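You operate a simulated robot arm through the tools that you are given. There is no shell and no other tool. Be economical: measure what you need, move in short steps, check, and stop when the job is done.

Carry out the task below with a simulated robot arm. There is one attempt and no reset: what you move stays moved.

Task
Brake spindle A, set the width to 70 mm and open the guide carriage up for a new cable.
Fine: brake before you open the yellow latch of the guide wheel and the join lever; leave the orange lever and spindle C.

It is judged by the outcome, as a careful person would: the job done as asked, and still so three seconds after it is handed in. It fails if anything else is knocked over, pushed out of place, dropped, spilled or broken.

Robot
A 7-joint arm with a two-finger parallel gripper, fixed in place. Base frame: the origin is at the foot of the arm, x ahead of it, y to its left, z up. Units: cm, rad, N and s.
With the tool pointing down near the work surface it reaches from about 12 to 66 cm from the base axis. Its first joint turns from -1.152 to 1.152 rad. Payload 2.4 kg.
The tool frame sits at the grasp point between the pads (the TCP): z along the fingers, y along the line on which they close. The tips reach 3 cm beyond it. The gripper opens to 9.4 cm. The fingers are 2.8 cm wide and 1 cm thick; the gripper's body (5 by 9.6 cm) begins 5.5 cm behind the TCP.
Orientation is that of the tool frame in the base frame, as a unit quaternion [x, y, z, w]. With the fingers straight down and closing along the base's y, the tool's x points along the base's -x, its y along +y and its z along -z.

Tools
- The arm moves only by the tool arm_command. Its argument "rows" is a list that holds one entry, the list of rows, each a list of 6 numbers: the shift along the base's x, y, z in cm, then the turn, a rotation vector about the base's x, y, z in degrees. In form: [[[x, y, z, ax, ay, az], ...]]. A call has 1 to 12 rows; each row shifts and turns the commanded pose from where the row before left it. "fingers" is the finger opening in cm, from 0 to 9.4, set as the call begins (left out, the last holds). Each row takes 0.2 s and may step no farther than 5 cm and 0.15 rad from the row before; otherwise, or with a gripper value out of range, the whole call is refused. Where a pose cannot be reached the arm comes as near as it can. A force on the tool above 40 N (or 10 N above the force at the start of the call, whichever is more), or a blocked arm, ends the call early, and 0.2 s more pass. Each finger travels about 15.3 cm/s and halts on what it meets, pressing with about 44 N; the grip force reading is that of the motor and also rises with nothing between the fingers. The clock runs only during rows and for 0.2 s after the last one: add rows that do not move to give the fingers time. It gives the time, the measured TCP pose, the force on the tool (base axes), the opening and the grip force at its end, in the units of the frame above (readings bear some noise), with the torque about the TCP (base axes, N m) and any sound that the robot's microphone picked up.
- Cameras (640 x 400 px; columns grow to the right, rows downward): "scene" is fixed at [3.18, 46.65, 145.09]; the picture's right is [-0.81, -0.59, 0.00], its down [-0.30, 0.41, -0.86] and it looks along [0.50, -0.70, -0.51] (base axes); focal length 355 px, centre (320, 200). "wrist" rides on the gripper at [7.6, 1.4, -10.3] in the tool frame; the picture's right is [-0.18, 0.98, 0.00], its down [-0.75, -0.14, -0.64] and it looks along [-0.63, -0.12, 0.77] (tool axes); focal length 243 px, centre (320, 200). There is no depth. A picture from a camera that has moved, and an enlarged one, comes with that camera's place and axes in the base frame and with its lens.
- snapshot(camera): a new picture of that camera. No time passes.
- zoom(camera, box): a new picture of the part [left, top, right, bottom] of that camera's present view, enlarged. No time passes.
- finish_job(): hands the job in; it is judged then, once.

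Work in short steps. Places have to be worked out from the pictures, the camera data and where the tool is seen: move nearer, look again, correct. Check each grasp and each placing, and mend what went wrong. You have 120 turns and 68 pictures in all, those below and enlarged ones among them. Open the gripper and draw the arm clear of the work before you hand the job in, unless the task says otherwise; then end with one line.

The tools are called after "Request:" as name(argument=value, ...) on one line, values as JSON. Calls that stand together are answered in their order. arm_command: Moves the arm, as the interface text tells. Its arguments: {"type":"object","properties":{"rows":{"type":"array","items":{"type":"array","items":{"type":"array","items":{"type":"number"}}}},"fingers":{"type":"number"}},"required":["rows"]} The other tools are called the same way: snapshot (camera) takes a picture; zoom (camera, box) takes an enlarged picture of a part of a camera's view; finish_job () hands the job in.

At the start:

```text
t: 0.0
tool_pos: [35.29, -16.64, 122.1]
ee_rot: [0.0, 1.0, 0.0, 0.0]
force: [-0.4, 0.1, 0.1]
moment: [-0.05, -0.05, 0.0]
finger_gap: 9.4
finger_force: 0.0
```

scene: 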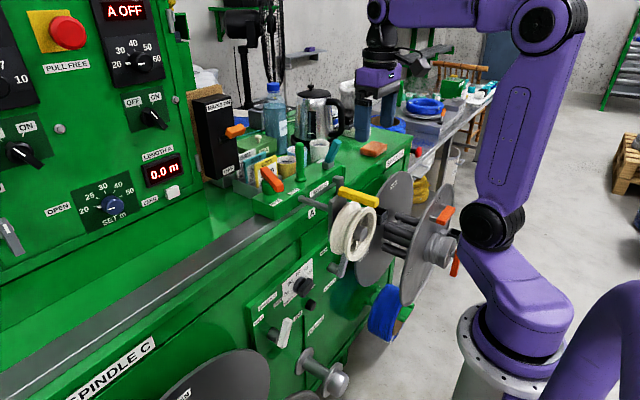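
wrist: 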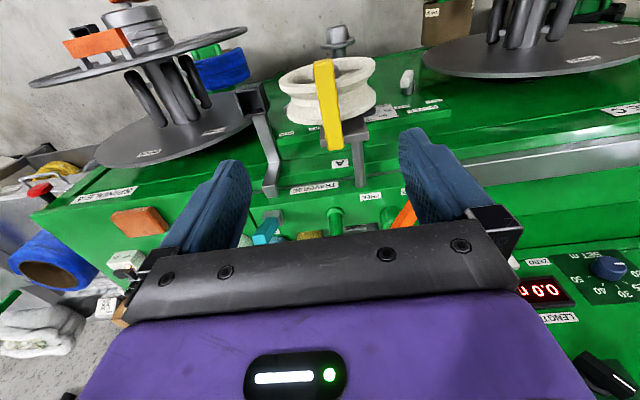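

The scene is a cable winding machine; I need to read labels first. I zoom on the control area and the guide carriage.

Request:
zoom(camera="scene", box=[230, 120, 430, 245])

Request:
zoom(camera="scene", box=[220, 240, 380, 400])

Request:
zoom(camera="scene", box=[0, 0, 200, 260])

Request:
zoom(camera="wrist", box=[200, 20, 460, 260])

```text
3.20 times, centred on (330, 182) of scene
camera zoom: at [3.18, 46.65, 145.09], right [-0.81, -0.59, 0.0], down [-0.3, 0.41, -0.86], along [0.5, -0.7, -0.51], focal length 1136 px, centre (288, 256)
```

zoom: 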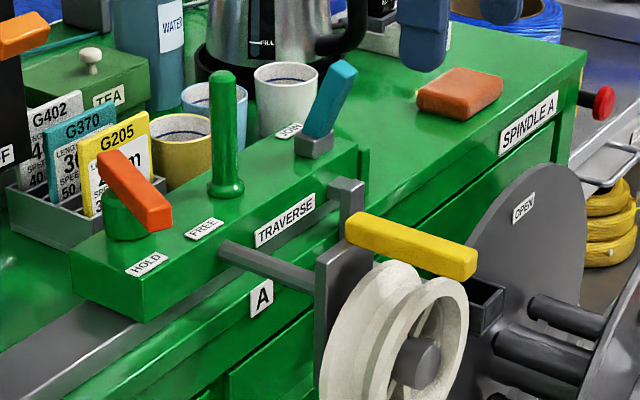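

```text
2.50 times, centred on (300, 320) of scene
camera zoom: at [3.18, 46.65, 145.09], right [-0.81, -0.59, 0.0], down [-0.3, 0.41, -0.86], along [0.5, -0.7, -0.51], focal length 887 px, centre (370, -100)
```

zoom: 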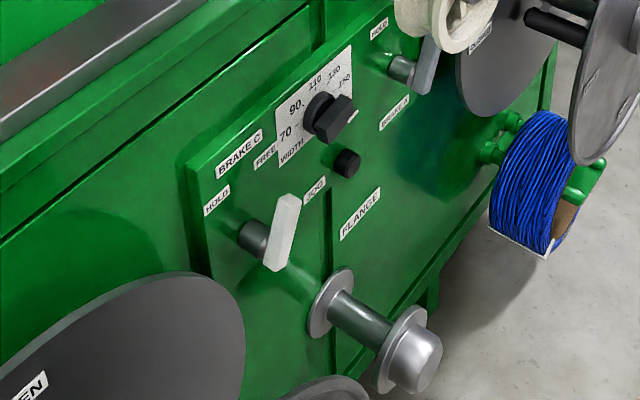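

```text
1.54 times, centred on (100, 130) of scene
camera zoom: at [3.18, 46.65, 145.09], right [-0.81, -0.59, 0.0], down [-0.3, 0.41, -0.86], along [0.5, -0.7, -0.51], focal length 546 px, centre (658, 308)
```

zoom: 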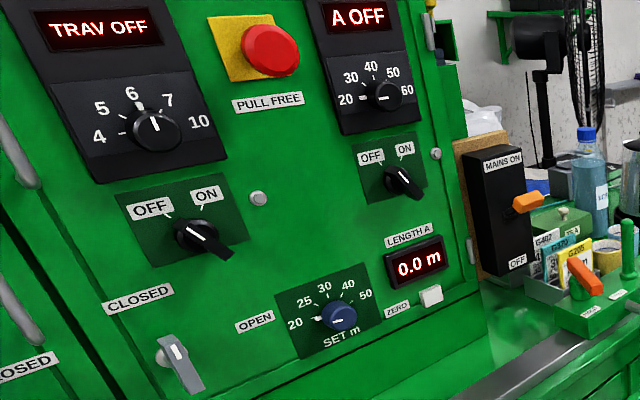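

```text
1.67 times, centred on (330, 140) of wrist
camera zoom: at [27.67, -15.44, 132.33], right [0.18, 0.98, 0.0], down [0.75, -0.14, 0.64], along [0.63, -0.12, -0.77], focal length 404 px, centre (303, 300)
```

zoom: 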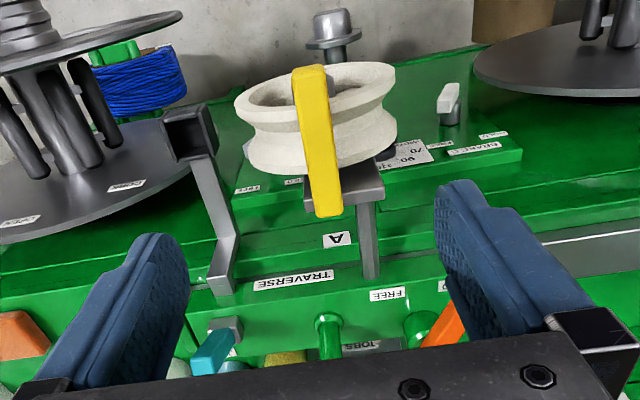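

I zoom in closer to the brake, width dial and latch.

Request:
zoom(camera="scene", box=[265, 250, 345, 310])

Request:
zoom(camera="scene", box=[290, 180, 390, 260])

Request:
zoom(camera="scene", box=[340, 190, 480, 290])

Request:
zoom(camera="wrist", box=[310, 50, 430, 130])

```text
6.67 times, centred on (305, 280) of scene
camera zoom: at [3.18, 46.65, 145.09], right [-0.81, -0.59, 0.0], down [-0.3, 0.41, -0.86], along [0.5, -0.7, -0.51], focal length 2366 px, centre (420, -333)
```

zoom: 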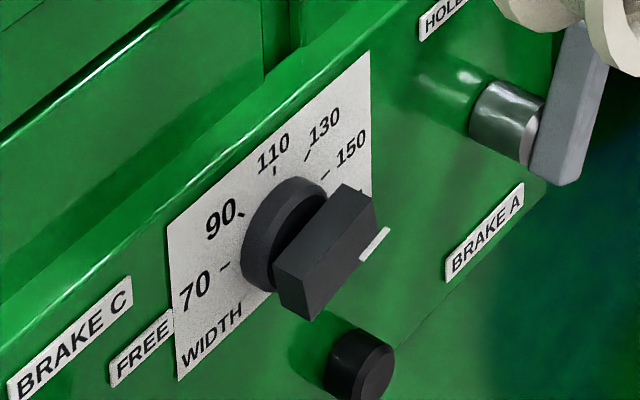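

```text
5.00 times, centred on (340, 220) of scene
camera zoom: at [3.18, 46.65, 145.09], right [-0.81, -0.59, 0.0], down [-0.3, 0.41, -0.86], along [0.5, -0.7, -0.51], focal length 1774 px, centre (220, 100)
```

zoom: 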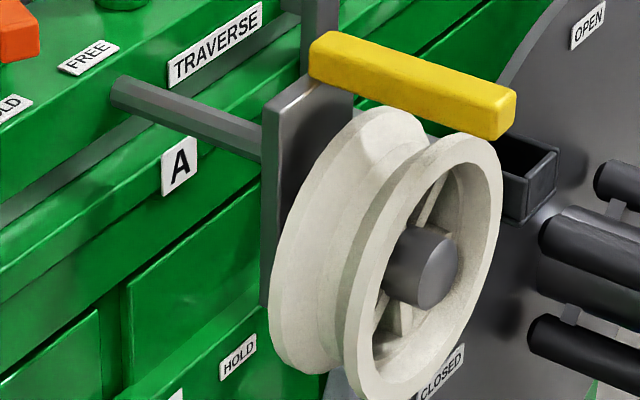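

```text
4.00 times, centred on (410, 240) of scene
camera zoom: at [3.18, 46.65, 145.09], right [-0.81, -0.59, 0.0], down [-0.3, 0.41, -0.86], along [0.5, -0.7, -0.51], focal length 1420 px, centre (-40, 40)
```

zoom: 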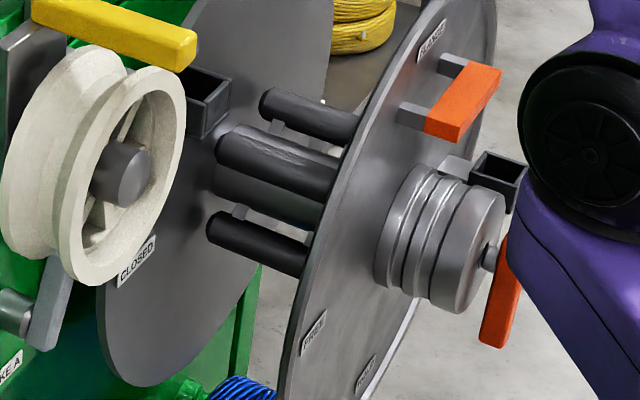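

```text
5.00 times, centred on (370, 90) of wrist
camera zoom: at [27.67, -15.44, 132.33], right [0.18, 0.98, 0.0], down [0.75, -0.14, 0.64], along [0.63, -0.12, -0.77], focal length 1213 px, centre (70, 750)
```

zoom: 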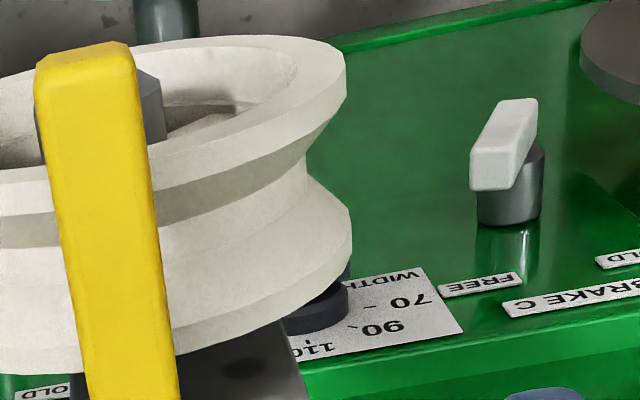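

Triangulated: the yellow latch bar runs from about (42,-16.5,104) to (33,-16,103.6), and the width dial is near (49.5,-8,76) on a panel facing the robot. I draw the arm back so the wrist camera sees the front panel.

Request:
arm_command(rows=[[[-3.4, 1.3, -0.8, 0, 0, 0], [-3.4, 1.3, -0.8, 0, 0, 0], [-3.4, 1.3, -0.8, 0, 0, 0], [-3.4, 1.3, -0.8, 0, 0, 0], [-3.0, 1.3, -0.8, 0, 0, 0]]])

Request:
snapshot(camera="wrist")

```text
t: 1.2
tool_pos: [18.63, -10.22, 118.0]
ee_rot: [0.0, 1.0, 0.001, 0.0]
force: [-0.1, -0.5, 0.6]
moment: [0.03, -0.03, 0.0]
finger_gap: 9.38
finger_force: 0.1
```

```text
57 pictures are left
camera wrist: at [10.93, -9.0, 128.33], right [0.18, 0.98, 0.0], down [0.75, -0.14, 0.64], along [0.63, -0.12, -0.77], focal length 243 px, centre (320, 200)
```

wrist: 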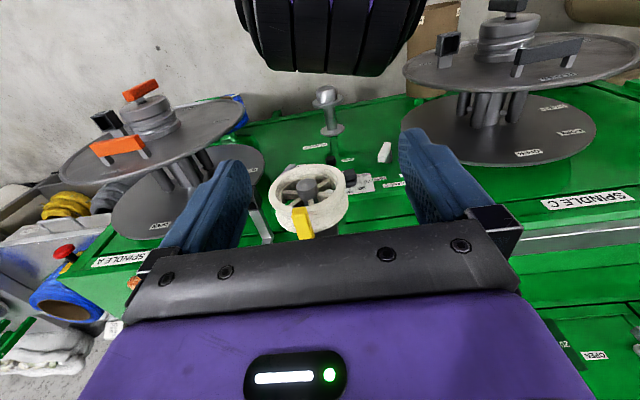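

I can now see the front panel between the fingers; zoom in on it.

Request:
zoom(camera="wrist", box=[240, 120, 420, 240])

```text
3.33 times, centred on (330, 180) of wrist
camera zoom: at [10.93, -9.0, 128.33], right [0.18, 0.98, 0.0], down [0.75, -0.14, 0.64], along [0.63, -0.12, -0.77], focal length 809 px, centre (287, 267)
```

zoom: 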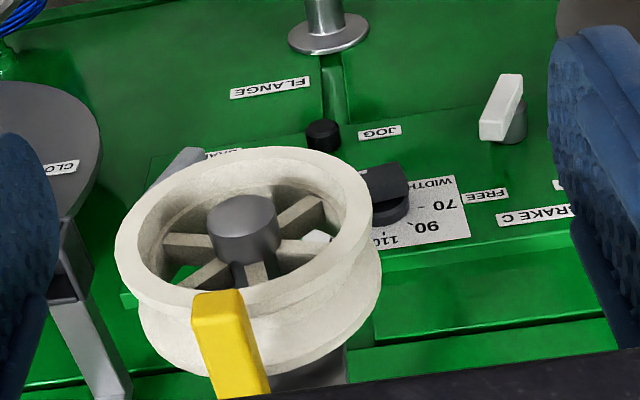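

Brake A's lever hides behind the wheel, so I pitch the tool toward horizontal and lower it in front of the wheel to look at the panel and to test the reach.

Request:
arm_command(rows=[[[0.9, 0, -4.0, 0, -8.5, 0], [0.9, 0, -4.0, 0, -8.5, 0], [0.9, 0, -4.0, 0, -8.5, 0], [1.0, 0, -4.0, 0, -8.5, 0], [1.0, 0, -4.0, 0, -8.5, 0]]], fingers=0)

Request:
snapshot(camera="scene")

Request:
snapshot(camera="wrist")

```text
t: 2.4
tool_pos: [29.56, -8.38, 113.18]
ee_rot: [-0.001, 0.951, 0.0, 0.31]
force: [-0.2, 0.5, 0.0]
moment: [-0.03, 0.0, 0.02]
finger_gap: 0.0
finger_force: 32.5
out of reach, approached as far as the arm can: row 2, 3, 4, 5
```

```text
55 pictures are left
```

scene: 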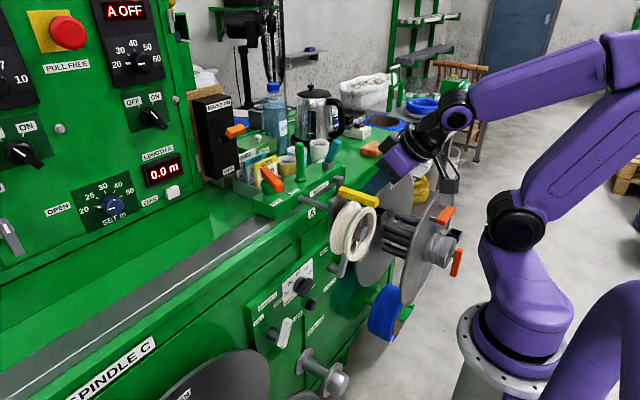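

```text
54 pictures are left
camera wrist: at [17.3, -7.14, 116.98], right [0.15, 0.98, 0.11], down [0.23, -0.14, 0.96], along [0.96, -0.12, -0.25], focal length 243 px, centre (320, 200)
```

wrist: 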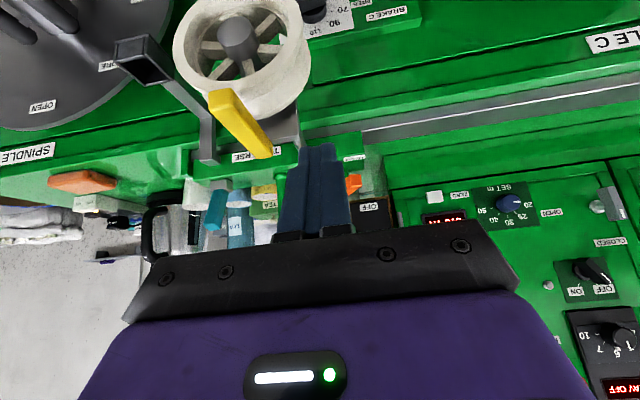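

The arm cannot fold that close to its shoulder; the corridor between the spindles runs about y -26 to +5 so I'll descend at y≈-1, x≈28 instead. First a small upward move to learn what the commanded pose is now.

Request:
arm_command(rows=[[[0, 0, 3, 0, 8, 0]]])

```text
t: 2.8
tool_pos: [29.64, -8.41, 116.28]
ee_rot: [0.0, 0.97, 0.0, 0.241]
force: [0.1, 0.0, -0.1]
moment: [0.0, -0.01, -0.01]
finger_gap: 0.0
finger_force: 33.1
```

The command restarts from the reached pose. I move to y≈-1 with the tool vertical, then descend in front of the wheel.

Request:
arm_command(rows=[[[0, 2.5, 0, 0, 8, 0], [0, 2.5, 0, 0, 8, 0], [0, 2.4, 0, 0, 8, 0], [0, 0, -3, 0, 4, 0], [0, 0, -4, 0, 0, 0], [0, 0, -4, 0, 0, 0]]])

```text
t: 4.2
tool_pos: [29.53, -1.35, 105.31]
ee_rot: [0.0, 1.0, 0.0, 0.001]
force: [0.0, -0.1, -0.3]
moment: [-0.02, -0.01, -0.01]
finger_gap: 0.01
finger_force: 32.9
```

Reached as commanded. Continue descending.

Request:
arm_command(rows=[[[0, -0.5, -4, 0, 0, 0], [0, -0.5, -4, 0, 0, 0], [0, -0.5, -4, 0, 0, 0], [0, -0.5, -4, 0, 0, 0]]])

Request:
snapshot(camera="wrist")

```text
t: 5.2
tool_pos: [29.69, -3.03, 89.3]
ee_rot: [0.0, 1.0, 0.0, 0.0]
force: [0.9, -0.5, 0.0]
moment: [0.02, -0.02, -0.01]
finger_gap: 0.01
finger_force: 32.7
```

```text
53 pictures are left
camera wrist: at [22.07, -1.75, 99.49], right [0.18, 0.98, 0.0], down [0.75, -0.14, 0.64], along [0.63, -0.12, -0.77], focal length 243 px, centre (320, 200)
```

wrist: 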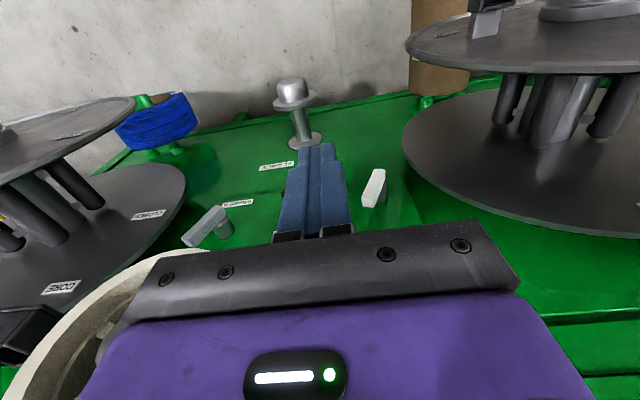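

Both brake levers are now visible; zoom on lever A.

Request:
zoom(camera="wrist", box=[160, 140, 400, 260])

```text
2.67 times, centred on (280, 200) of wrist
camera zoom: at [22.07, -1.75, 99.49], right [0.18, 0.98, 0.0], down [0.75, -0.14, 0.64], along [0.63, -0.12, -0.77], focal length 647 px, centre (427, 200)
```

zoom: 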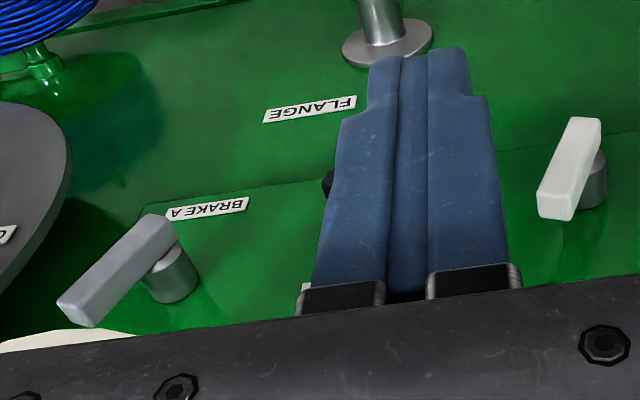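

Lever A: hub about (50,-23.6,71), tip about (45.7,-25.5,76), leaning to -y (FREE); HOLD label is on the +y side. I pitch the tool toward the panel while lowering it below the wheel.

Request:
arm_command(rows=[[[0.5, -0.5, -2, 0, -8.5, 0], [0.5, -0.5, -2, 0, -8.5, 0], [0.8, -0.5, -2, 0, -8.5, 0], [0.8, -0.5, -2, 0, -8.5, 0], [0.8, -0.5, -1, 0, -8.5, 0]]])

Request:
snapshot(camera="wrist")

Request:
snapshot(camera="scene")

```text
t: 6.4
tool_pos: [34.85, -7.26, 85.74]
ee_rot: [0.015, 0.97, -0.073, 0.23]
force: [1.2, 1.0, 0.1]
moment: [0.0, -0.01, -0.04]
finger_gap: 0.0
finger_force: 32.8
out of reach, approached as far as the arm can: row 1, 2, 3, 5
```

```text
51 pictures are left
camera wrist: at [23.62, -4.65, 91.18], right [0.23, 0.97, -0.05], down [0.38, -0.04, 0.92], along [0.9, -0.23, -0.38], focal length 243 px, centre (320, 200)
```

wrist: 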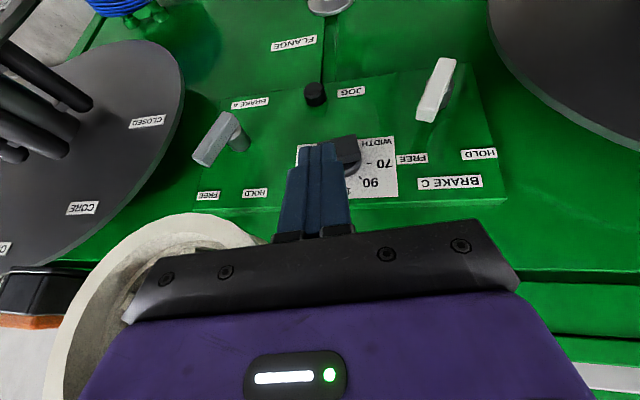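

```text
50 pictures are left
```

scene: 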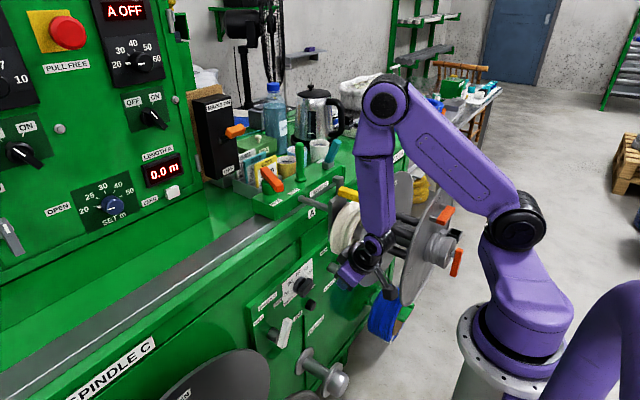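

FREE and HOLD labels are confirmed: lever A is on FREE, HOLD is to its +y side. Pitching forward is limited by a wrist joint, so I try another wrist path: go back upright, then swing the hand toward -y and yaw it round to +x.

Request:
arm_command(rows=[[[-2.5, 1.5, 2.5, 0, 8, 0], [-2.5, 1.5, 2.5, 0, 8, 0], [-2.5, 1.5, 2.5, 0, 8, 0], [-0.5, 1, 1, -8, 0, 0], [0, 0, 0, -8, 0, 0], [0, -1, 0, -8, 0, 0], [0, -1, 0, -8, 0, 0]]])

```text
t: 8.0
tool_pos: [27.92, -4.69, 93.32]
ee_rot: [-0.012, 0.935, -0.35, 0.056]
force: [-0.1, 0.2, -0.9]
moment: [0.0, -0.04, -0.03]
finger_gap: 0.0
finger_force: 33.4
out of reach, approached as far as the arm can: row 3
```

The swing toward -y works. Continue tilting, then begin yawing toward +x.

Request:
arm_command(rows=[[[-0.5, -1.5, 0, -8, 0, 0], [-0.5, -1.5, 0, -8, 0, 0], [-0.5, -1.5, 0, -8, 0, 0], [0, -1, 0, 0, 0, 8], [0, 0, 0, 0, 0, 8], [0, 0, 0, 0, 0, 8]]])

Request:
snapshot(camera="scene")

```text
t: 9.4
tool_pos: [26.44, -10.04, 93.44]
ee_rot: [-0.2, 0.818, -0.514, 0.163]
force: [0.7, -0.4, -0.6]
moment: [-0.04, -0.01, 0.03]
finger_gap: 0.0
finger_force: 33.2
```

```text
49 pictures are left
```

scene: 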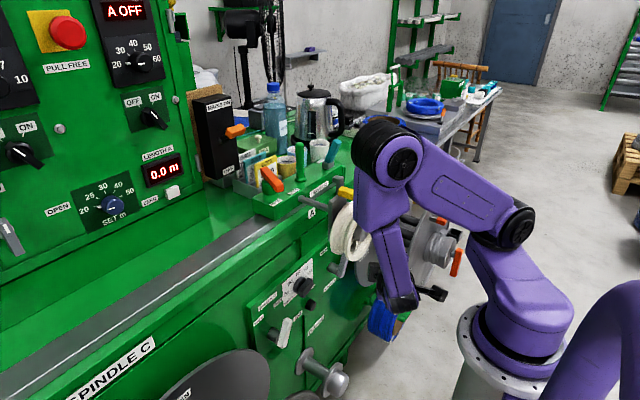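

Good: reachable, pointing roughly (0.47,-0.78,-0.42). Continue the yaw toward +x while lowering below the wheel.

Request:
arm_command(rows=[[[1, 0, -3, 0, 0, 8], [1, 0, -3, 0, 0, 8], [1, 0, -3, 0, 0, 8], [1, 0, -3, 0, 0, 0], [0.5, 0, -3, 0, 0, 0]]])

Request:
snapshot(camera="wrist")

Request:
snapshot(camera="scene")

```text
t: 10.6
tool_pos: [30.8, -10.1, 78.23]
ee_rot: [-0.365, 0.76, -0.468, 0.266]
force: [-0.8, 1.1, -1.0]
moment: [0.01, 0.02, 0.02]
finger_gap: 0.0
finger_force: 32.9
```

```text
48 pictures are left
camera wrist: at [18.23, -10.79, 80.78], right [-0.19, 0.44, -0.88], down [0.01, 0.9, 0.44], along [0.98, 0.08, -0.18], focal length 243 px, centre (320, 200)
```

wrist: 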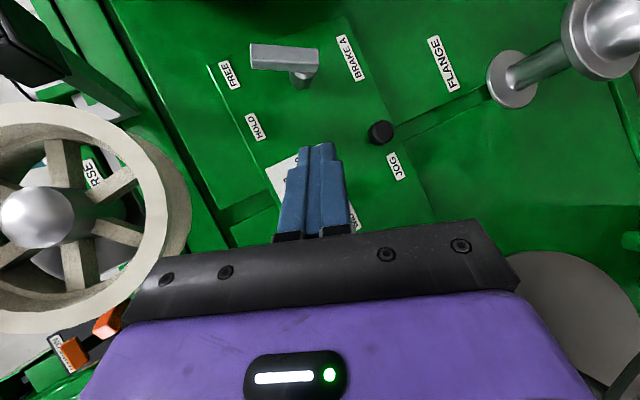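

```text
47 pictures are left
```

scene: 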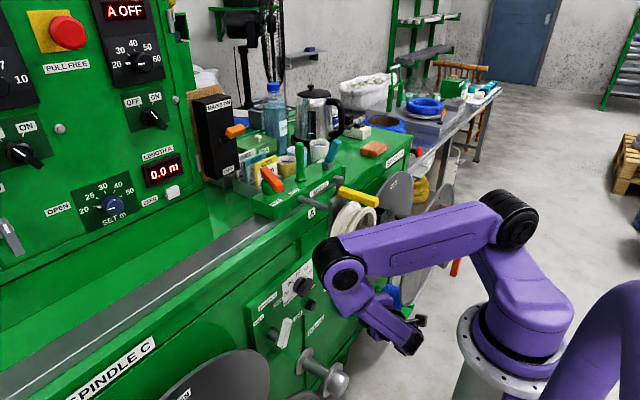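

Lever A confirmed: tip (45.7,-25.8,75.6), lower end (45.7,-23.3,69). I level the hand a bit and roll it ~90° so the fingers can straddle the bar sideways.

Request:
arm_command(rows=[[[0, 0, 0, -4.3, -6.2, 0], [0, 0, 0, -4.3, -6.2, 0], [0, 0, 0, 6.5, -4.5, -1.4], [0, 0, 0, 6.5, -4.5, -1.4], [0, 0, 0, 6.5, -4.5, -1.4], [0, 0, 0, 6.5, -4.5, -1.4], [0, 0, 0, 6.5, -4.5, -1.4], [0, 0, 0, 6.5, -4.5, -1.4]]])

```text
t: 12.4
tool_pos: [31.82, -8.98, 78.01]
ee_rot: [-0.02, 0.766, -0.383, 0.517]
force: [0.2, -0.1, 0.0]
moment: [-0.03, -0.02, 0.0]
finger_gap: 0.0
finger_force: 33.2
out of reach, approached as far as the arm can: row 8
```

Mostly rolled; the last bit was out of reach here. I move toward the lever while finishing the roll, opening the fingers to 4 cm.

Request:
arm_command(rows=[[[1.5, -2.5, -0.4, 0, 0, 0], [1.5, -2.5, -0.4, 6.5, -4.5, -1.4], [1.5, -2.5, -0.4, 6.5, -4.5, -1.4], [1.5, -2, -0.4, 6.5, -4.5, -1.4]]], fingers=4)

Request:
snapshot(camera="wrist")

Request:
snapshot(camera="scene")

```text
t: 13.4
tool_pos: [46.7, -15.66, 74.19]
ee_rot: [0.122, 0.755, -0.274, 0.583]
force: [-29.9, 9.8, 19.2]
moment: [0.15, -0.81, 0.66]
finger_gap: 3.33
finger_force: 0.2
out of reach, approached as far as the arm can: row 1, 2, 3, 4
stopped in row 4: the force on the tool passed its limit at 99 N (the readings are from after the stop); the commanded pose is now the measured one
```

```text
46 pictures are left
camera wrist: at [36.79, -9.97, 68.37], right [0.55, 0.83, -0.09], down [-0.37, 0.34, 0.86], along [0.75, -0.44, 0.5], focal length 243 px, centre (320, 200)
```

wrist: 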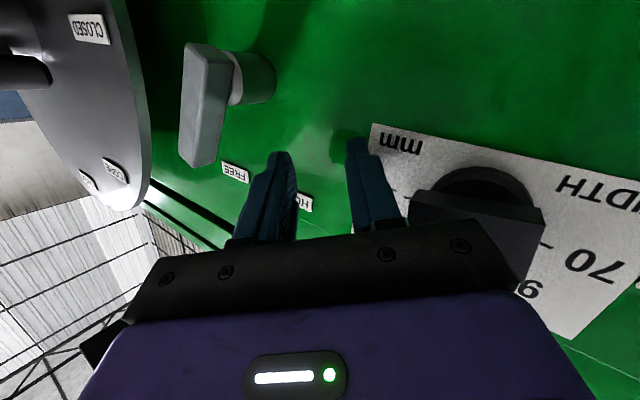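

```text
45 pictures are left
```

scene: 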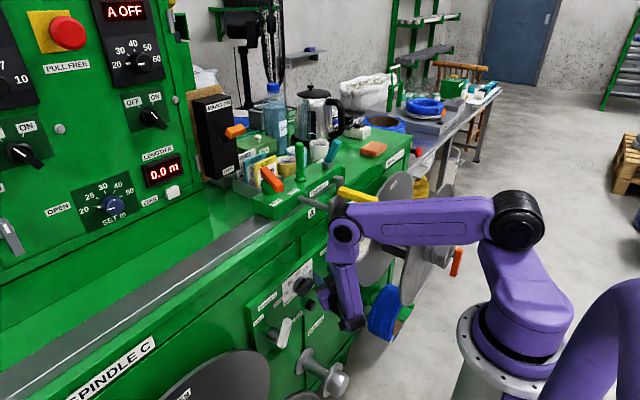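

The arm swung out to touch the panel near the HOLD label (the hand can't come closer to the base in this posture). I pivot the hand about the wrist, away from the panel and toward the lever, and rise slightly.

Request:
arm_command(rows=[[[-1.8, -1.7, 1, 0, 0, -7.75], [-1.8, -1.9, 1.5, 0, 0, -7.75]]])

Request:
snapshot(camera="wrist")

```text
t: 14.0
tool_pos: [44.39, -18.96, 76.47]
ee_rot: [0.225, 0.732, -0.351, 0.539]
force: [-0.7, 0.3, 0.1]
moment: [-0.01, 0.0, 0.0]
finger_gap: 3.99
finger_force: 0.0
out of reach, approached as far as the arm can: row 1, 2
```

```text
44 pictures are left
camera wrist: at [36.44, -10.82, 70.6], right [0.75, 0.65, -0.09], down [-0.26, 0.43, 0.86], along [0.6, -0.63, 0.5], focal length 243 px, centre (320, 200)
```

wrist: 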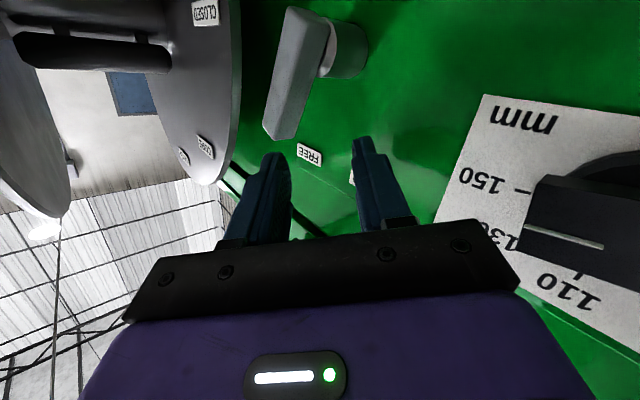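

The tool is free of the panel, with the lever just ahead. I rise above the lever tip and shift to -y over it, with a 5 cm opening.

Request:
arm_command(rows=[[[-0.2, -0.5, 3.5, 0, 0, 0], [0, -2, 0.5, 0, 0, 0], [0, -2, 0, 0, 0, 0]]], fingers=5)

Request:
snapshot(camera="wrist")

Request:
snapshot(camera="scene")

```text
t: 15.0
tool_pos: [45.79, -21.18, 80.19]
ee_rot: [0.205, 0.741, -0.339, 0.543]
force: [-0.2, 0.1, 0.6]
moment: [-0.01, 0.01, 0.01]
finger_gap: 5.0
finger_force: 0.0
out of reach, approached as far as the arm can: row 1, 2
stopped in row 3: the force on the tool passed its limit at 41 N (the readings are from after the stop); the commanded pose is now the measured one
```

```text
43 pictures are left
camera wrist: at [37.33, -13.45, 74.49], right [0.72, 0.69, -0.1], down [-0.28, 0.42, 0.87], along [0.64, -0.6, 0.49], focal length 243 px, centre (320, 200)
```

wrist: 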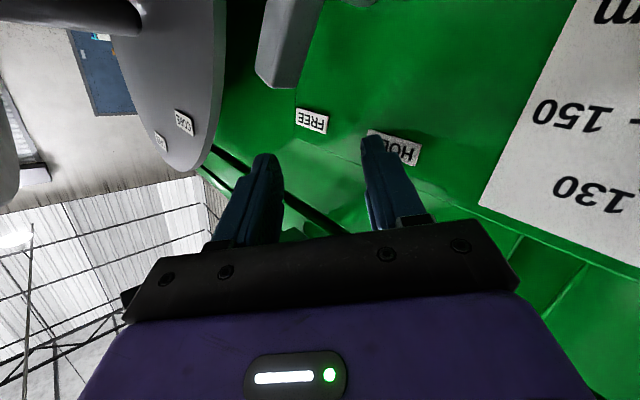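

```text
42 pictures are left
```

scene: 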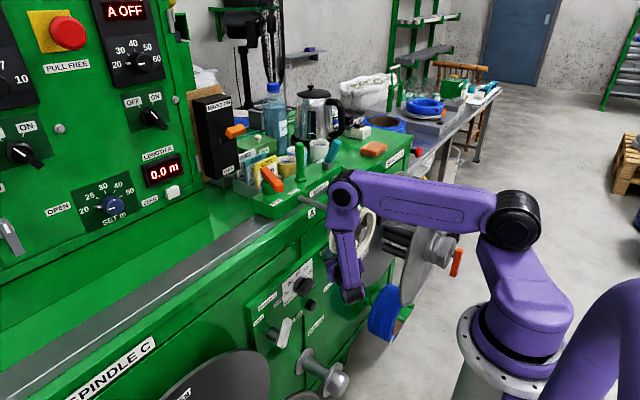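

The right finger touched the panel by the HOLD label. I check the clearance of the forearm from the wheel and latch before going on.

Request:
zoom(camera="scene", box=[290, 160, 410, 310])

```text
2.67 times, centred on (350, 235) of scene
camera zoom: at [3.13, 46.7, 145.07], right [-0.81, -0.59, 0.0], down [-0.3, 0.41, -0.86], along [0.5, -0.7, -0.51], focal length 946 px, centre (240, 107)
```

zoom: 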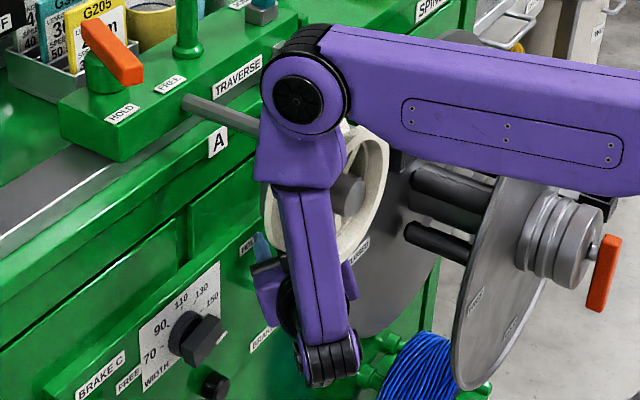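

The wheel is untouched and clear. I yaw the hand ~8° more about the wrist so the right finger leaves the panel and the fingers sit above the lever tip.

Request:
arm_command(rows=[[[-1.2, -0.8, 0, 0, 0, -4.2], [-1.0, -1.0, 0, 0, 0, -4.2]]])

Request:
snapshot(camera="wrist")

```text
t: 15.7
tool_pos: [43.94, -22.75, 79.91]
ee_rot: [0.251, 0.729, -0.373, 0.516]
force: [1.8, 1.4, -4.9]
moment: [-0.54, -0.1, -0.24]
finger_gap: 5.0
finger_force: 0.0
stopped in row 2: the force on the tool passed its limit at 44 N (the readings are from after the stop); the commanded pose is now the measured one
```

```text
40 pictures are left
camera wrist: at [36.54, -13.95, 74.31], right [0.8, 0.59, -0.11], down [-0.21, 0.45, 0.87], along [0.56, -0.67, 0.48], focal length 243 px, centre (320, 200)
```

wrist: 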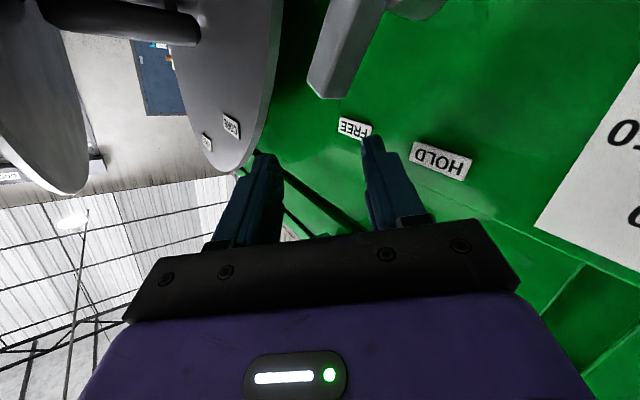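

The force/torque signature suggests the hand's top brushed the wheel's underside, not the lever. Lowering straight down relieves that and straddles the lever.

Request:
arm_command(rows=[[[0, 0, -1.5, 0, 0, 0], [0, 0, -1.5, 0, 0, 0], [0, 0, -1.2, 0, 0, 0]]])

Request:
snapshot(camera="wrist")

```text
t: 16.4
tool_pos: [44.1, -22.34, 75.86]
ee_rot: [0.25, 0.729, -0.372, 0.518]
force: [-0.2, 0.8, 0.1]
moment: [-0.02, 0.05, 0.03]
finger_gap: 5.01
finger_force: 0.0
```

```text
39 pictures are left
camera wrist: at [36.65, -13.64, 70.19], right [0.8, 0.59, -0.1], down [-0.22, 0.45, 0.87], along [0.56, -0.67, 0.48], focal length 243 px, centre (320, 200)
```

wrist: 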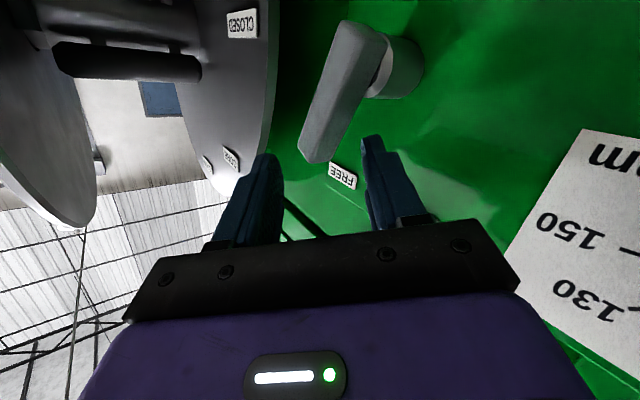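

Lever lies centred between the fingers. I advance 1 cm and lower 1.3 cm, then push toward +y (HOLD) with the left finger.

Request:
arm_command(rows=[[[0, 0, -1.3, 0, 0, 0], [0.5, -0.8, 0, 0, 0, 0]]])

```text
t: 17.1
tool_pos: [44.78, -22.11, 74.58]
ee_rot: [0.239, 0.732, -0.365, 0.524]
force: [0.1, 0.6, 0.0]
moment: [-0.01, 0.02, 0.0]
finger_gap: 5.01
finger_force: 0.0
```

The y-shift lagged; shift a little more to -y so the left finger gets well beside the bar.

Request:
arm_command(rows=[[[-0.2, -0.6, 0, 0, 0, 0], [0.2, -0.6, 0, 0, 0, 0], [0, 0, 0, 0, 0, 0]]])

Request:
snapshot(camera="wrist")

```text
t: 17.9
tool_pos: [45.37, -21.76, 74.58]
ee_rot: [0.226, 0.736, -0.358, 0.528]
force: [-21.3, 2.9, 5.7]
moment: [-0.29, -0.27, -0.88]
finger_gap: 5.81
finger_force: 7.0
```

```text
38 pictures are left
camera wrist: at [37.41, -13.55, 68.92], right [0.76, 0.64, -0.11], down [-0.24, 0.44, 0.87], along [0.6, -0.63, 0.48], focal length 243 px, centre (320, 200)
```

wrist: 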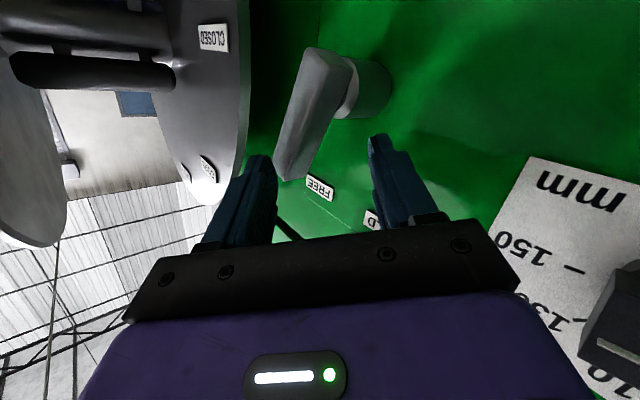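

The arm drifts against some joint limit in this roll and the left finger is touching the bar's front corner. I back off upward and relax the roll by ~16°.

Request:
arm_command(rows=[[[-0.8, 0.3, 1.5, 0, 0, 0], [-0.3, 0, 1.5, -4.9, 6.1, 1.4], [0, -0.5, 0.3, -4.9, 6.1, 1.4], [0, -0.5, 0, 0, 0, 0]]])

```text
t: 19.1
tool_pos: [44.17, -22.93, 77.59]
ee_rot: [0.12, 0.757, -0.432, 0.476]
force: [0.5, -0.4, 0.4]
moment: [0.03, -0.02, -0.03]
finger_gap: 4.97
finger_force: 0.1
stopped in row 4: the arm was blocked; the commanded pose is now the measured one
```

Position now follows, but something blocked the last step. I check the picture.

Request:
zoom(camera="scene", box=[290, 160, 410, 310])

Request:
snapshot(camera="wrist")

```text
2.67 times, centred on (350, 235) of scene
camera zoom: at [3.13, 46.7, 145.06], right [-0.81, -0.59, 0.0], down [-0.3, 0.41, -0.86], along [0.5, -0.7, -0.51], focal length 946 px, centre (240, 107)
```

zoom: 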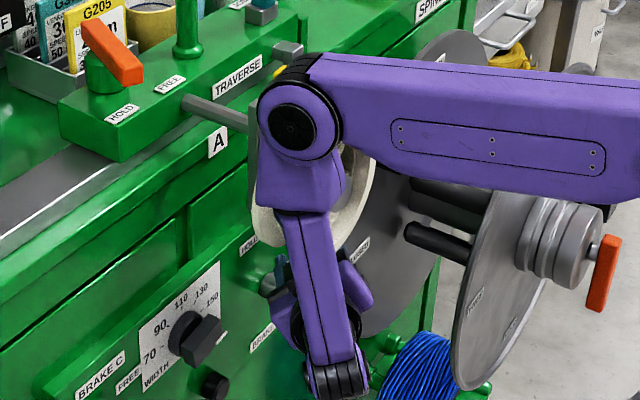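

```text
36 pictures are left
camera wrist: at [34.71, -16.05, 72.3], right [0.68, 0.63, -0.38], down [-0.09, 0.58, 0.81], along [0.73, -0.51, 0.45], focal length 243 px, centre (320, 200)
```

wrist: 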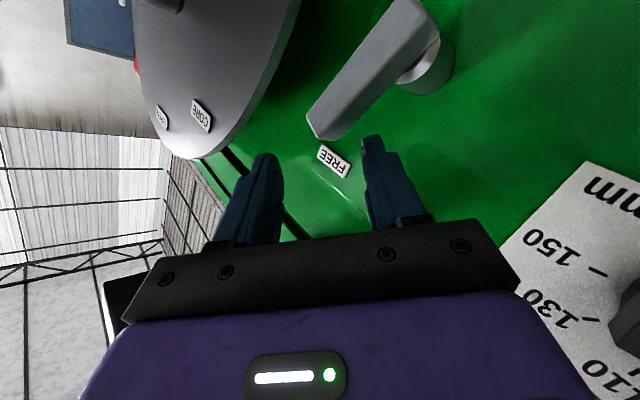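

The forearm likely meets the wheel. I yaw the hand further around (wrist goes to larger x and +y, beside the wheel), so the fingers will grip the bar on its front and back faces.

Request:
arm_command(rows=[[[0.4, 1.8, 0, 0, 0, -5], [0.2, 0.5, 0, 0, 0, -5], [0, 0, 0, 0, 0, -5]]])

Request:
snapshot(camera="wrist")

```text
t: 19.9
tool_pos: [44.68, -20.85, 77.48]
ee_rot: [0.222, 0.734, -0.492, 0.412]
force: [-0.9, 0.1, 0.0]
moment: [0.0, 0.0, 0.0]
finger_gap: 5.0
finger_force: 0.1
```

```text
35 pictures are left
camera wrist: at [37.45, -11.8, 72.26], right [0.82, 0.43, -0.38], down [0.07, 0.58, 0.81], along [0.56, -0.69, 0.45], focal length 243 px, centre (320, 200)
```

wrist: 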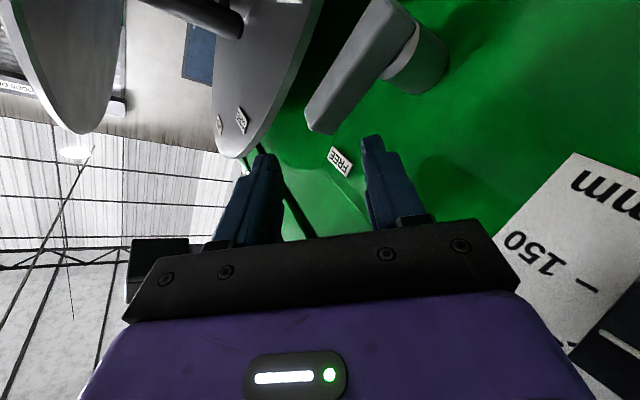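

Now the pose follows. I correct the roll by 15°, lower 2 cm, then check before advancing onto the bar.

Request:
arm_command(rows=[[[0, 0, -1, 2.9, -6.8, -1.3], [0, 0, -1, 2.9, -6.8, -1.3], [0, 0, 0, 0, 0, 0]]])

Request:
snapshot(camera="wrist")

```text
t: 20.6
tool_pos: [44.67, -20.78, 75.34]
ee_rot: [0.314, 0.699, -0.432, 0.476]
force: [0.1, 0.6, 0.3]
moment: [0.0, 0.02, 0.0]
finger_gap: 5.01
finger_force: 0.1
```

```text
34 pictures are left
camera wrist: at [39.22, -10.93, 69.66], right [0.9, 0.41, -0.13], down [-0.11, 0.5, 0.86], along [0.42, -0.76, 0.49], focal length 243 px, centre (320, 200)
```

wrist: 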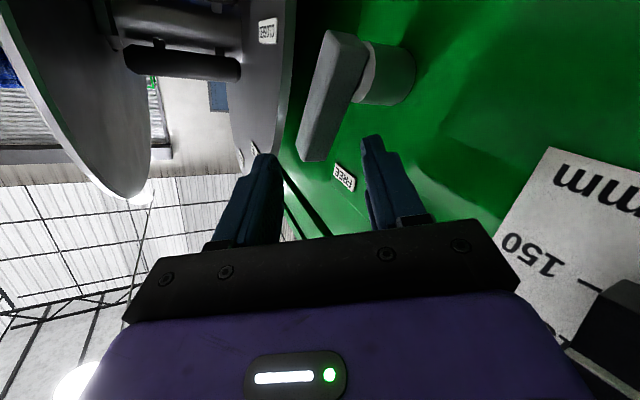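

The bar sits between the fingers ahead. Advance 2.3 cm in -y and 0.6 in +x so the pads cover the bar.

Request:
arm_command(rows=[[[0.4, -1.2, -0.3, 0, 0, 0], [0.2, -1.2, 0, 0, 0, 0], [0, 0, 0, 0, 0, 0]]])

Request:
snapshot(camera="wrist")

```text
t: 21.4
tool_pos: [45.42, -23.33, 75.16]
ee_rot: [0.315, 0.698, -0.433, 0.475]
force: [0.4, 0.0, 0.1]
moment: [0.0, 0.0, 0.01]
finger_gap: 4.99
finger_force: 0.1
```

```text
33 pictures are left
camera wrist: at [39.8, -13.44, 69.4], right [0.9, 0.41, -0.13], down [-0.11, 0.5, 0.86], along [0.42, -0.76, 0.49], focal length 243 px, centre (320, 200)
```

wrist: 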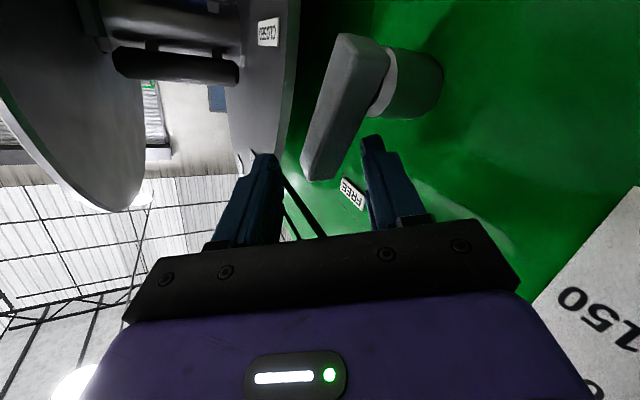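

Bar tip lies between the fingertips. Lower 0.8 cm for more overlap and close on it.

Request:
arm_command(rows=[[[0, -0.2, -0.8, 0, 0, 0]]])

Request:
arm_command(rows=[[[0, 0, 0, 0, 0, 0], [0, 0, 0, 0, 0, 0], [0, 0, 0, 0, 0, 0]]], fingers=1)

```text
t: 21.9
tool_pos: [45.39, -23.57, 74.37]
ee_rot: [0.314, 0.698, -0.433, 0.475]
force: [0.7, 0.9, 0.7]
moment: [0.0, -0.01, 0.02]
finger_gap: 5.01
finger_force: 0.0
```

```text
t: 22.6
tool_pos: [45.64, -23.4, 74.42]
ee_rot: [0.314, 0.698, -0.431, 0.478]
force: [21.8, 7.2, -2.6]
moment: [0.36, -1.58, -0.69]
finger_gap: 3.91
finger_force: 44.8
```

Gripped (gap 3.9 on the bar, skewed). Now pull it along its arc toward +y (HOLD).

Request:
arm_command(rows=[[[0.3, 0.9, 0.2, 0, 0, 0], [0, 0.9, 0.1, 0, 0, 0], [0, 0.9, -0.1, 0, 0, 0], [0, 0.9, -0.2, 0, 0, 0]]])

Request:
snapshot(camera="wrist")

```text
t: 23.6
tool_pos: [45.58, -19.68, 74.32]
ee_rot: [0.313, 0.7, -0.433, 0.474]
force: [0.0, 0.1, 0.0]
moment: [0.02, -0.01, -0.03]
finger_gap: 1.01
finger_force: 0.0
```

```text
32 pictures are left
camera wrist: at [39.92, -9.85, 68.54], right [0.9, 0.42, -0.13], down [-0.1, 0.5, 0.86], along [0.42, -0.76, 0.49], focal length 243 px, centre (320, 200)
```

wrist: 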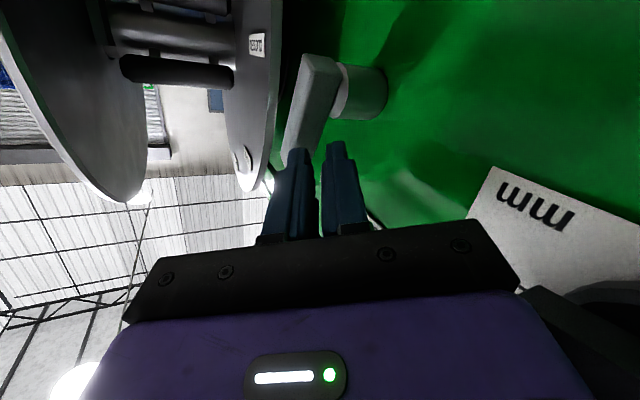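

The grip slipped off near the bar's tip. I zoom to judge the bar's shape and whether it moved.

Request:
zoom(camera="wrist", box=[240, 20, 420, 180])

```text
2.50 times, centred on (330, 100) of wrist
camera zoom: at [39.92, -9.85, 68.54], right [0.9, 0.42, -0.13], down [-0.1, 0.5, 0.86], along [0.42, -0.76, 0.49], focal length 606 px, centre (295, 450)
```

zoom: 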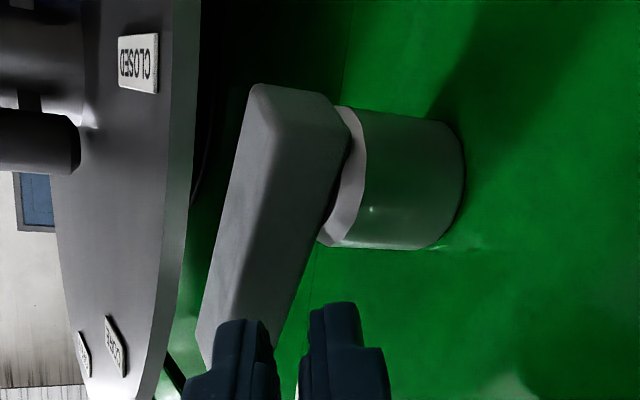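

The bar is thicker front-to-back (~2.2 cm), likely x 45.7–48. I re-approach 0.2 cm deeper in x, 1 cm further in -y, with a 4.2 cm opening.

Request:
arm_command(rows=[[[0.1, -0.2, 0, 0, 0, 0], [0.1, -1.5, 0, 0, 0, 0], [0.1, -1.5, 0, 0, 0, 0], [0, -1.2, 0, 0, 0, 0], [0, -0.4, 0, 0, 0, 0]]], fingers=4.3)

Request:
snapshot(camera="wrist")

```text
t: 24.9
tool_pos: [46.13, -23.41, 74.52]
ee_rot: [0.306, 0.702, -0.43, 0.479]
force: [-20.4, 1.6, 1.9]
moment: [0.0, -0.11, -0.68]
finger_gap: 5.02
finger_force: 6.4
```

```text
30 pictures are left
camera wrist: at [40.39, -13.69, 68.61], right [0.89, 0.43, -0.13], down [-0.11, 0.5, 0.86], along [0.44, -0.75, 0.49], focal length 243 px, centre (320, 200)
```

wrist: 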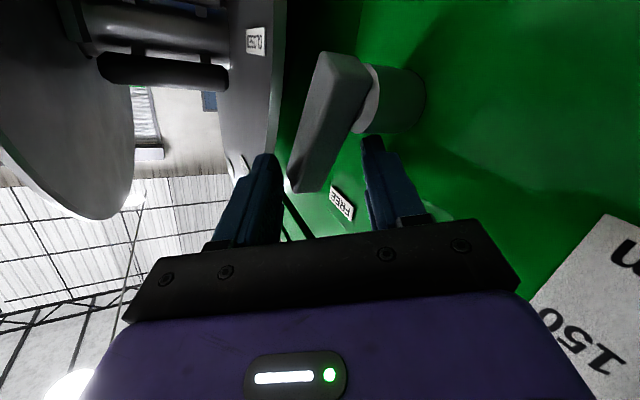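

Now the front finger rubs the bar front (x≈45), while the earlier obstruction at the back was probably the hub as I was low. I retreat, raise 1 cm, shift -1.1 in x and come back with opening 5.

Request:
arm_command(rows=[[[-0.2, 2.0, 0.3, 0, 0, 0], [-1.0, 0.3, 0.6, 0, 0, 0], [0, -1.4, 0, 0, 0, 0], [0, -1.5, 0, 0, 0, 0]]], fingers=5)

Request:
zoom(camera="wrist", box=[220, 40, 440, 240])

```text
t: 25.9
tool_pos: [45.39, -23.39, 75.48]
ee_rot: [0.299, 0.705, -0.425, 0.483]
force: [0.4, 0.4, 0.5]
moment: [-0.01, 0.03, 0.0]
finger_gap: 5.0
finger_force: 0.1
```

```text
2.00 times, centred on (330, 140) of wrist
camera zoom: at [39.48, -13.73, 69.65], right [0.88, 0.45, -0.13], down [-0.12, 0.5, 0.86], along [0.45, -0.74, 0.49], focal length 485 px, centre (300, 320)
```

zoom: 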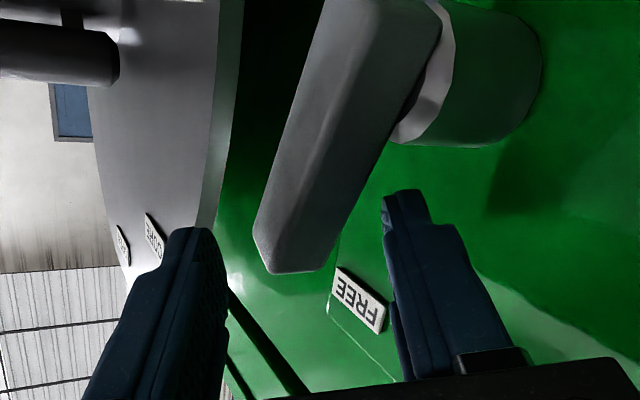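

The bar tip triangulates to (46.5,-26.3,75.6); fingertips reach only its middle. I go 1 cm further in -y and then close.

Request:
arm_command(rows=[[[-0.2, -0.6, -0.2, 0, 0, 0], [-0.1, -0.6, -0.2, 0, 0, 0], [0, 0, 0, 0, 0, 0]]])

Request:
arm_command(rows=[[[0, 0, 0, 0, 0, 0], [0, 0, 0, 0, 0, 0], [0, 0, 0, 0, 0, 0]]], fingers=1)

```text
t: 26.9
tool_pos: [46.15, -23.03, 75.5]
ee_rot: [0.29, 0.705, -0.416, 0.496]
force: [-19.3, -1.1, 10.2]
moment: [-0.1, -0.16, -0.49]
finger_gap: 4.81
finger_force: 0.0
stopped in row 3: the arm was blocked; the commanded pose is now the measured one
```

```text
t: 27.2
tool_pos: [45.57, -23.31, 75.72]
ee_rot: [0.293, 0.7, -0.426, 0.492]
force: [-27.0, -11.7, 21.2]
moment: [-0.75, -0.1, -0.92]
finger_gap: 3.35
finger_force: 20.8
stopped in row 1: the force on the tool passed its limit at 52 N (the readings are from after the stop); the commanded pose is now the measured one
```

The closing was interrupted by the force limit; let it finish closing and see whether it holds the bar.

Request:
arm_command(rows=[[[-0.2, 0, 0, 0, 0, 0], [0, 0, 0, 0, 0, 0], [0, 0, 0, 0, 0, 0]]], fingers=0.5)

Request:
snapshot(camera="wrist")

Request:
snapshot(camera="scene")

```text
t: 28.0
tool_pos: [45.51, -23.33, 75.61]
ee_rot: [0.295, 0.699, -0.424, 0.494]
force: [-18.8, -11.8, 22.5]
moment: [-0.78, -0.72, -1.35]
finger_gap: 3.3
finger_force: 44.6
```

```text
28 pictures are left
camera wrist: at [39.66, -13.77, 69.61], right [0.88, 0.46, -0.12], down [-0.15, 0.51, 0.85], along [0.45, -0.73, 0.51], focal length 243 px, centre (320, 200)
```

wrist: 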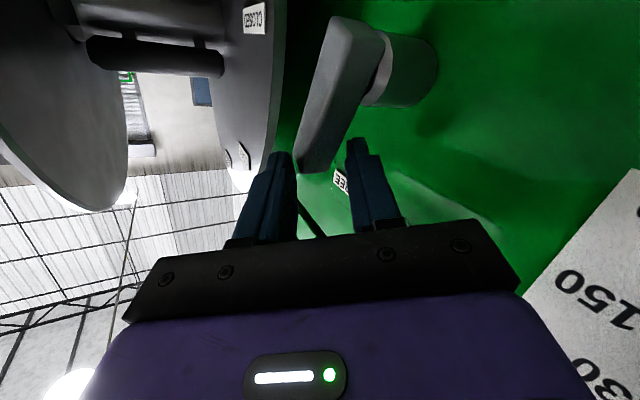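

```text
27 pictures are left
```

scene: 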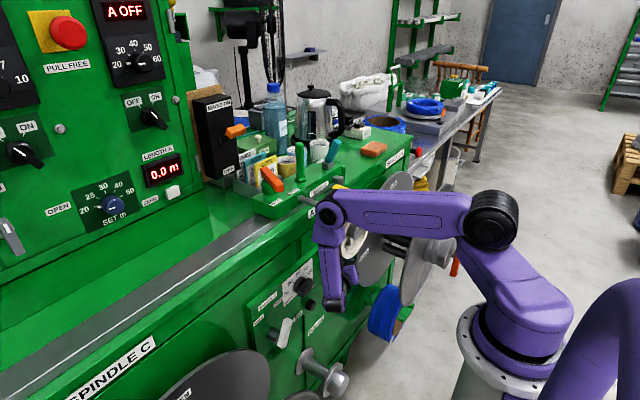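

The front finger presses the bar while the back one is still ~1 cm off it: shift -x so the grip centres on the bar.

Request:
arm_command(rows=[[[-0.5, 0, 0, 0, 0, 0], [-0.5, 0, 0, 0, 0, 0], [0, 0, 0, 0, 0, 0], [0, 0, 0, 0, 0, 0]]], fingers=0.5)

```text
t: 29.0
tool_pos: [45.34, -22.93, 75.79]
ee_rot: [0.29, 0.701, -0.414, 0.503]
force: [37.0, 0.6, 14.3]
moment: [0.03, -1.44, 0.25]
finger_gap: 3.18
finger_force: 45.1
```

Both sides are now clamped (gap 3.2). Try a slow pull toward +y, easing the x load.

Request:
arm_command(rows=[[[0.4, 0.3, 0, 0, 0, 0], [0, 0.5, 0.1, 0, 0, 0], [0, 0.5, 0.1, 0, 0, 0]]])

Request:
snapshot(camera="wrist")

```text
t: 29.8
tool_pos: [44.79, -22.12, 75.39]
ee_rot: [0.29, 0.706, -0.422, 0.489]
force: [-8.5, 8.8, 8.3]
moment: [-0.12, 0.13, -0.08]
finger_gap: 0.97
finger_force: 3.9
```

```text
26 pictures are left
camera wrist: at [38.68, -12.56, 69.62], right [0.87, 0.47, -0.14], down [-0.13, 0.5, 0.85], along [0.47, -0.73, 0.5], focal length 243 px, centre (320, 200)
```

wrist: 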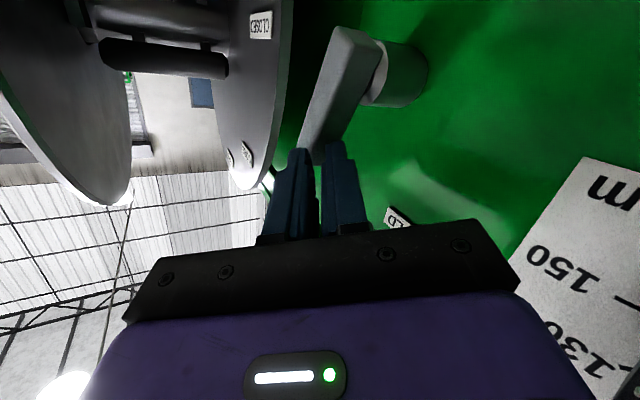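

It slips: the grip only catches the bar's tip, and the forearm is stopped by the guide wheel from going deeper. I retreat to the open area in front and roll the hand the other way, where the wrist had far more freedom, to come at the lever from the front.

Request:
arm_command(rows=[[[-0.5, 2.5, 0, 0, 0, 0], [-3, 2.5, 0.3, 0, 0, 7], [-3, 2, 0.5, 0, 0, 7], [-3, 2, 0.5, 0, 0, 7], [-2, 1, 0.5, -5, 6.5, 0.8], [-1, 0, 0.5, -5, 6.5, 0.8], [-1, 0, 0, -5, 6.5, 0.8], [0, 0, 0, -5, 6.5, 0.8]]], fingers=3)

```text
t: 31.6
tool_pos: [37.43, -8.45, 76.5]
ee_rot: [-0.038, 0.788, -0.459, 0.407]
force: [-0.6, -0.1, -0.3]
moment: [0.01, 0.0, -0.01]
finger_gap: 2.99
finger_force: 0.0
out of reach, approached as far as the arm can: row 3, 4
```

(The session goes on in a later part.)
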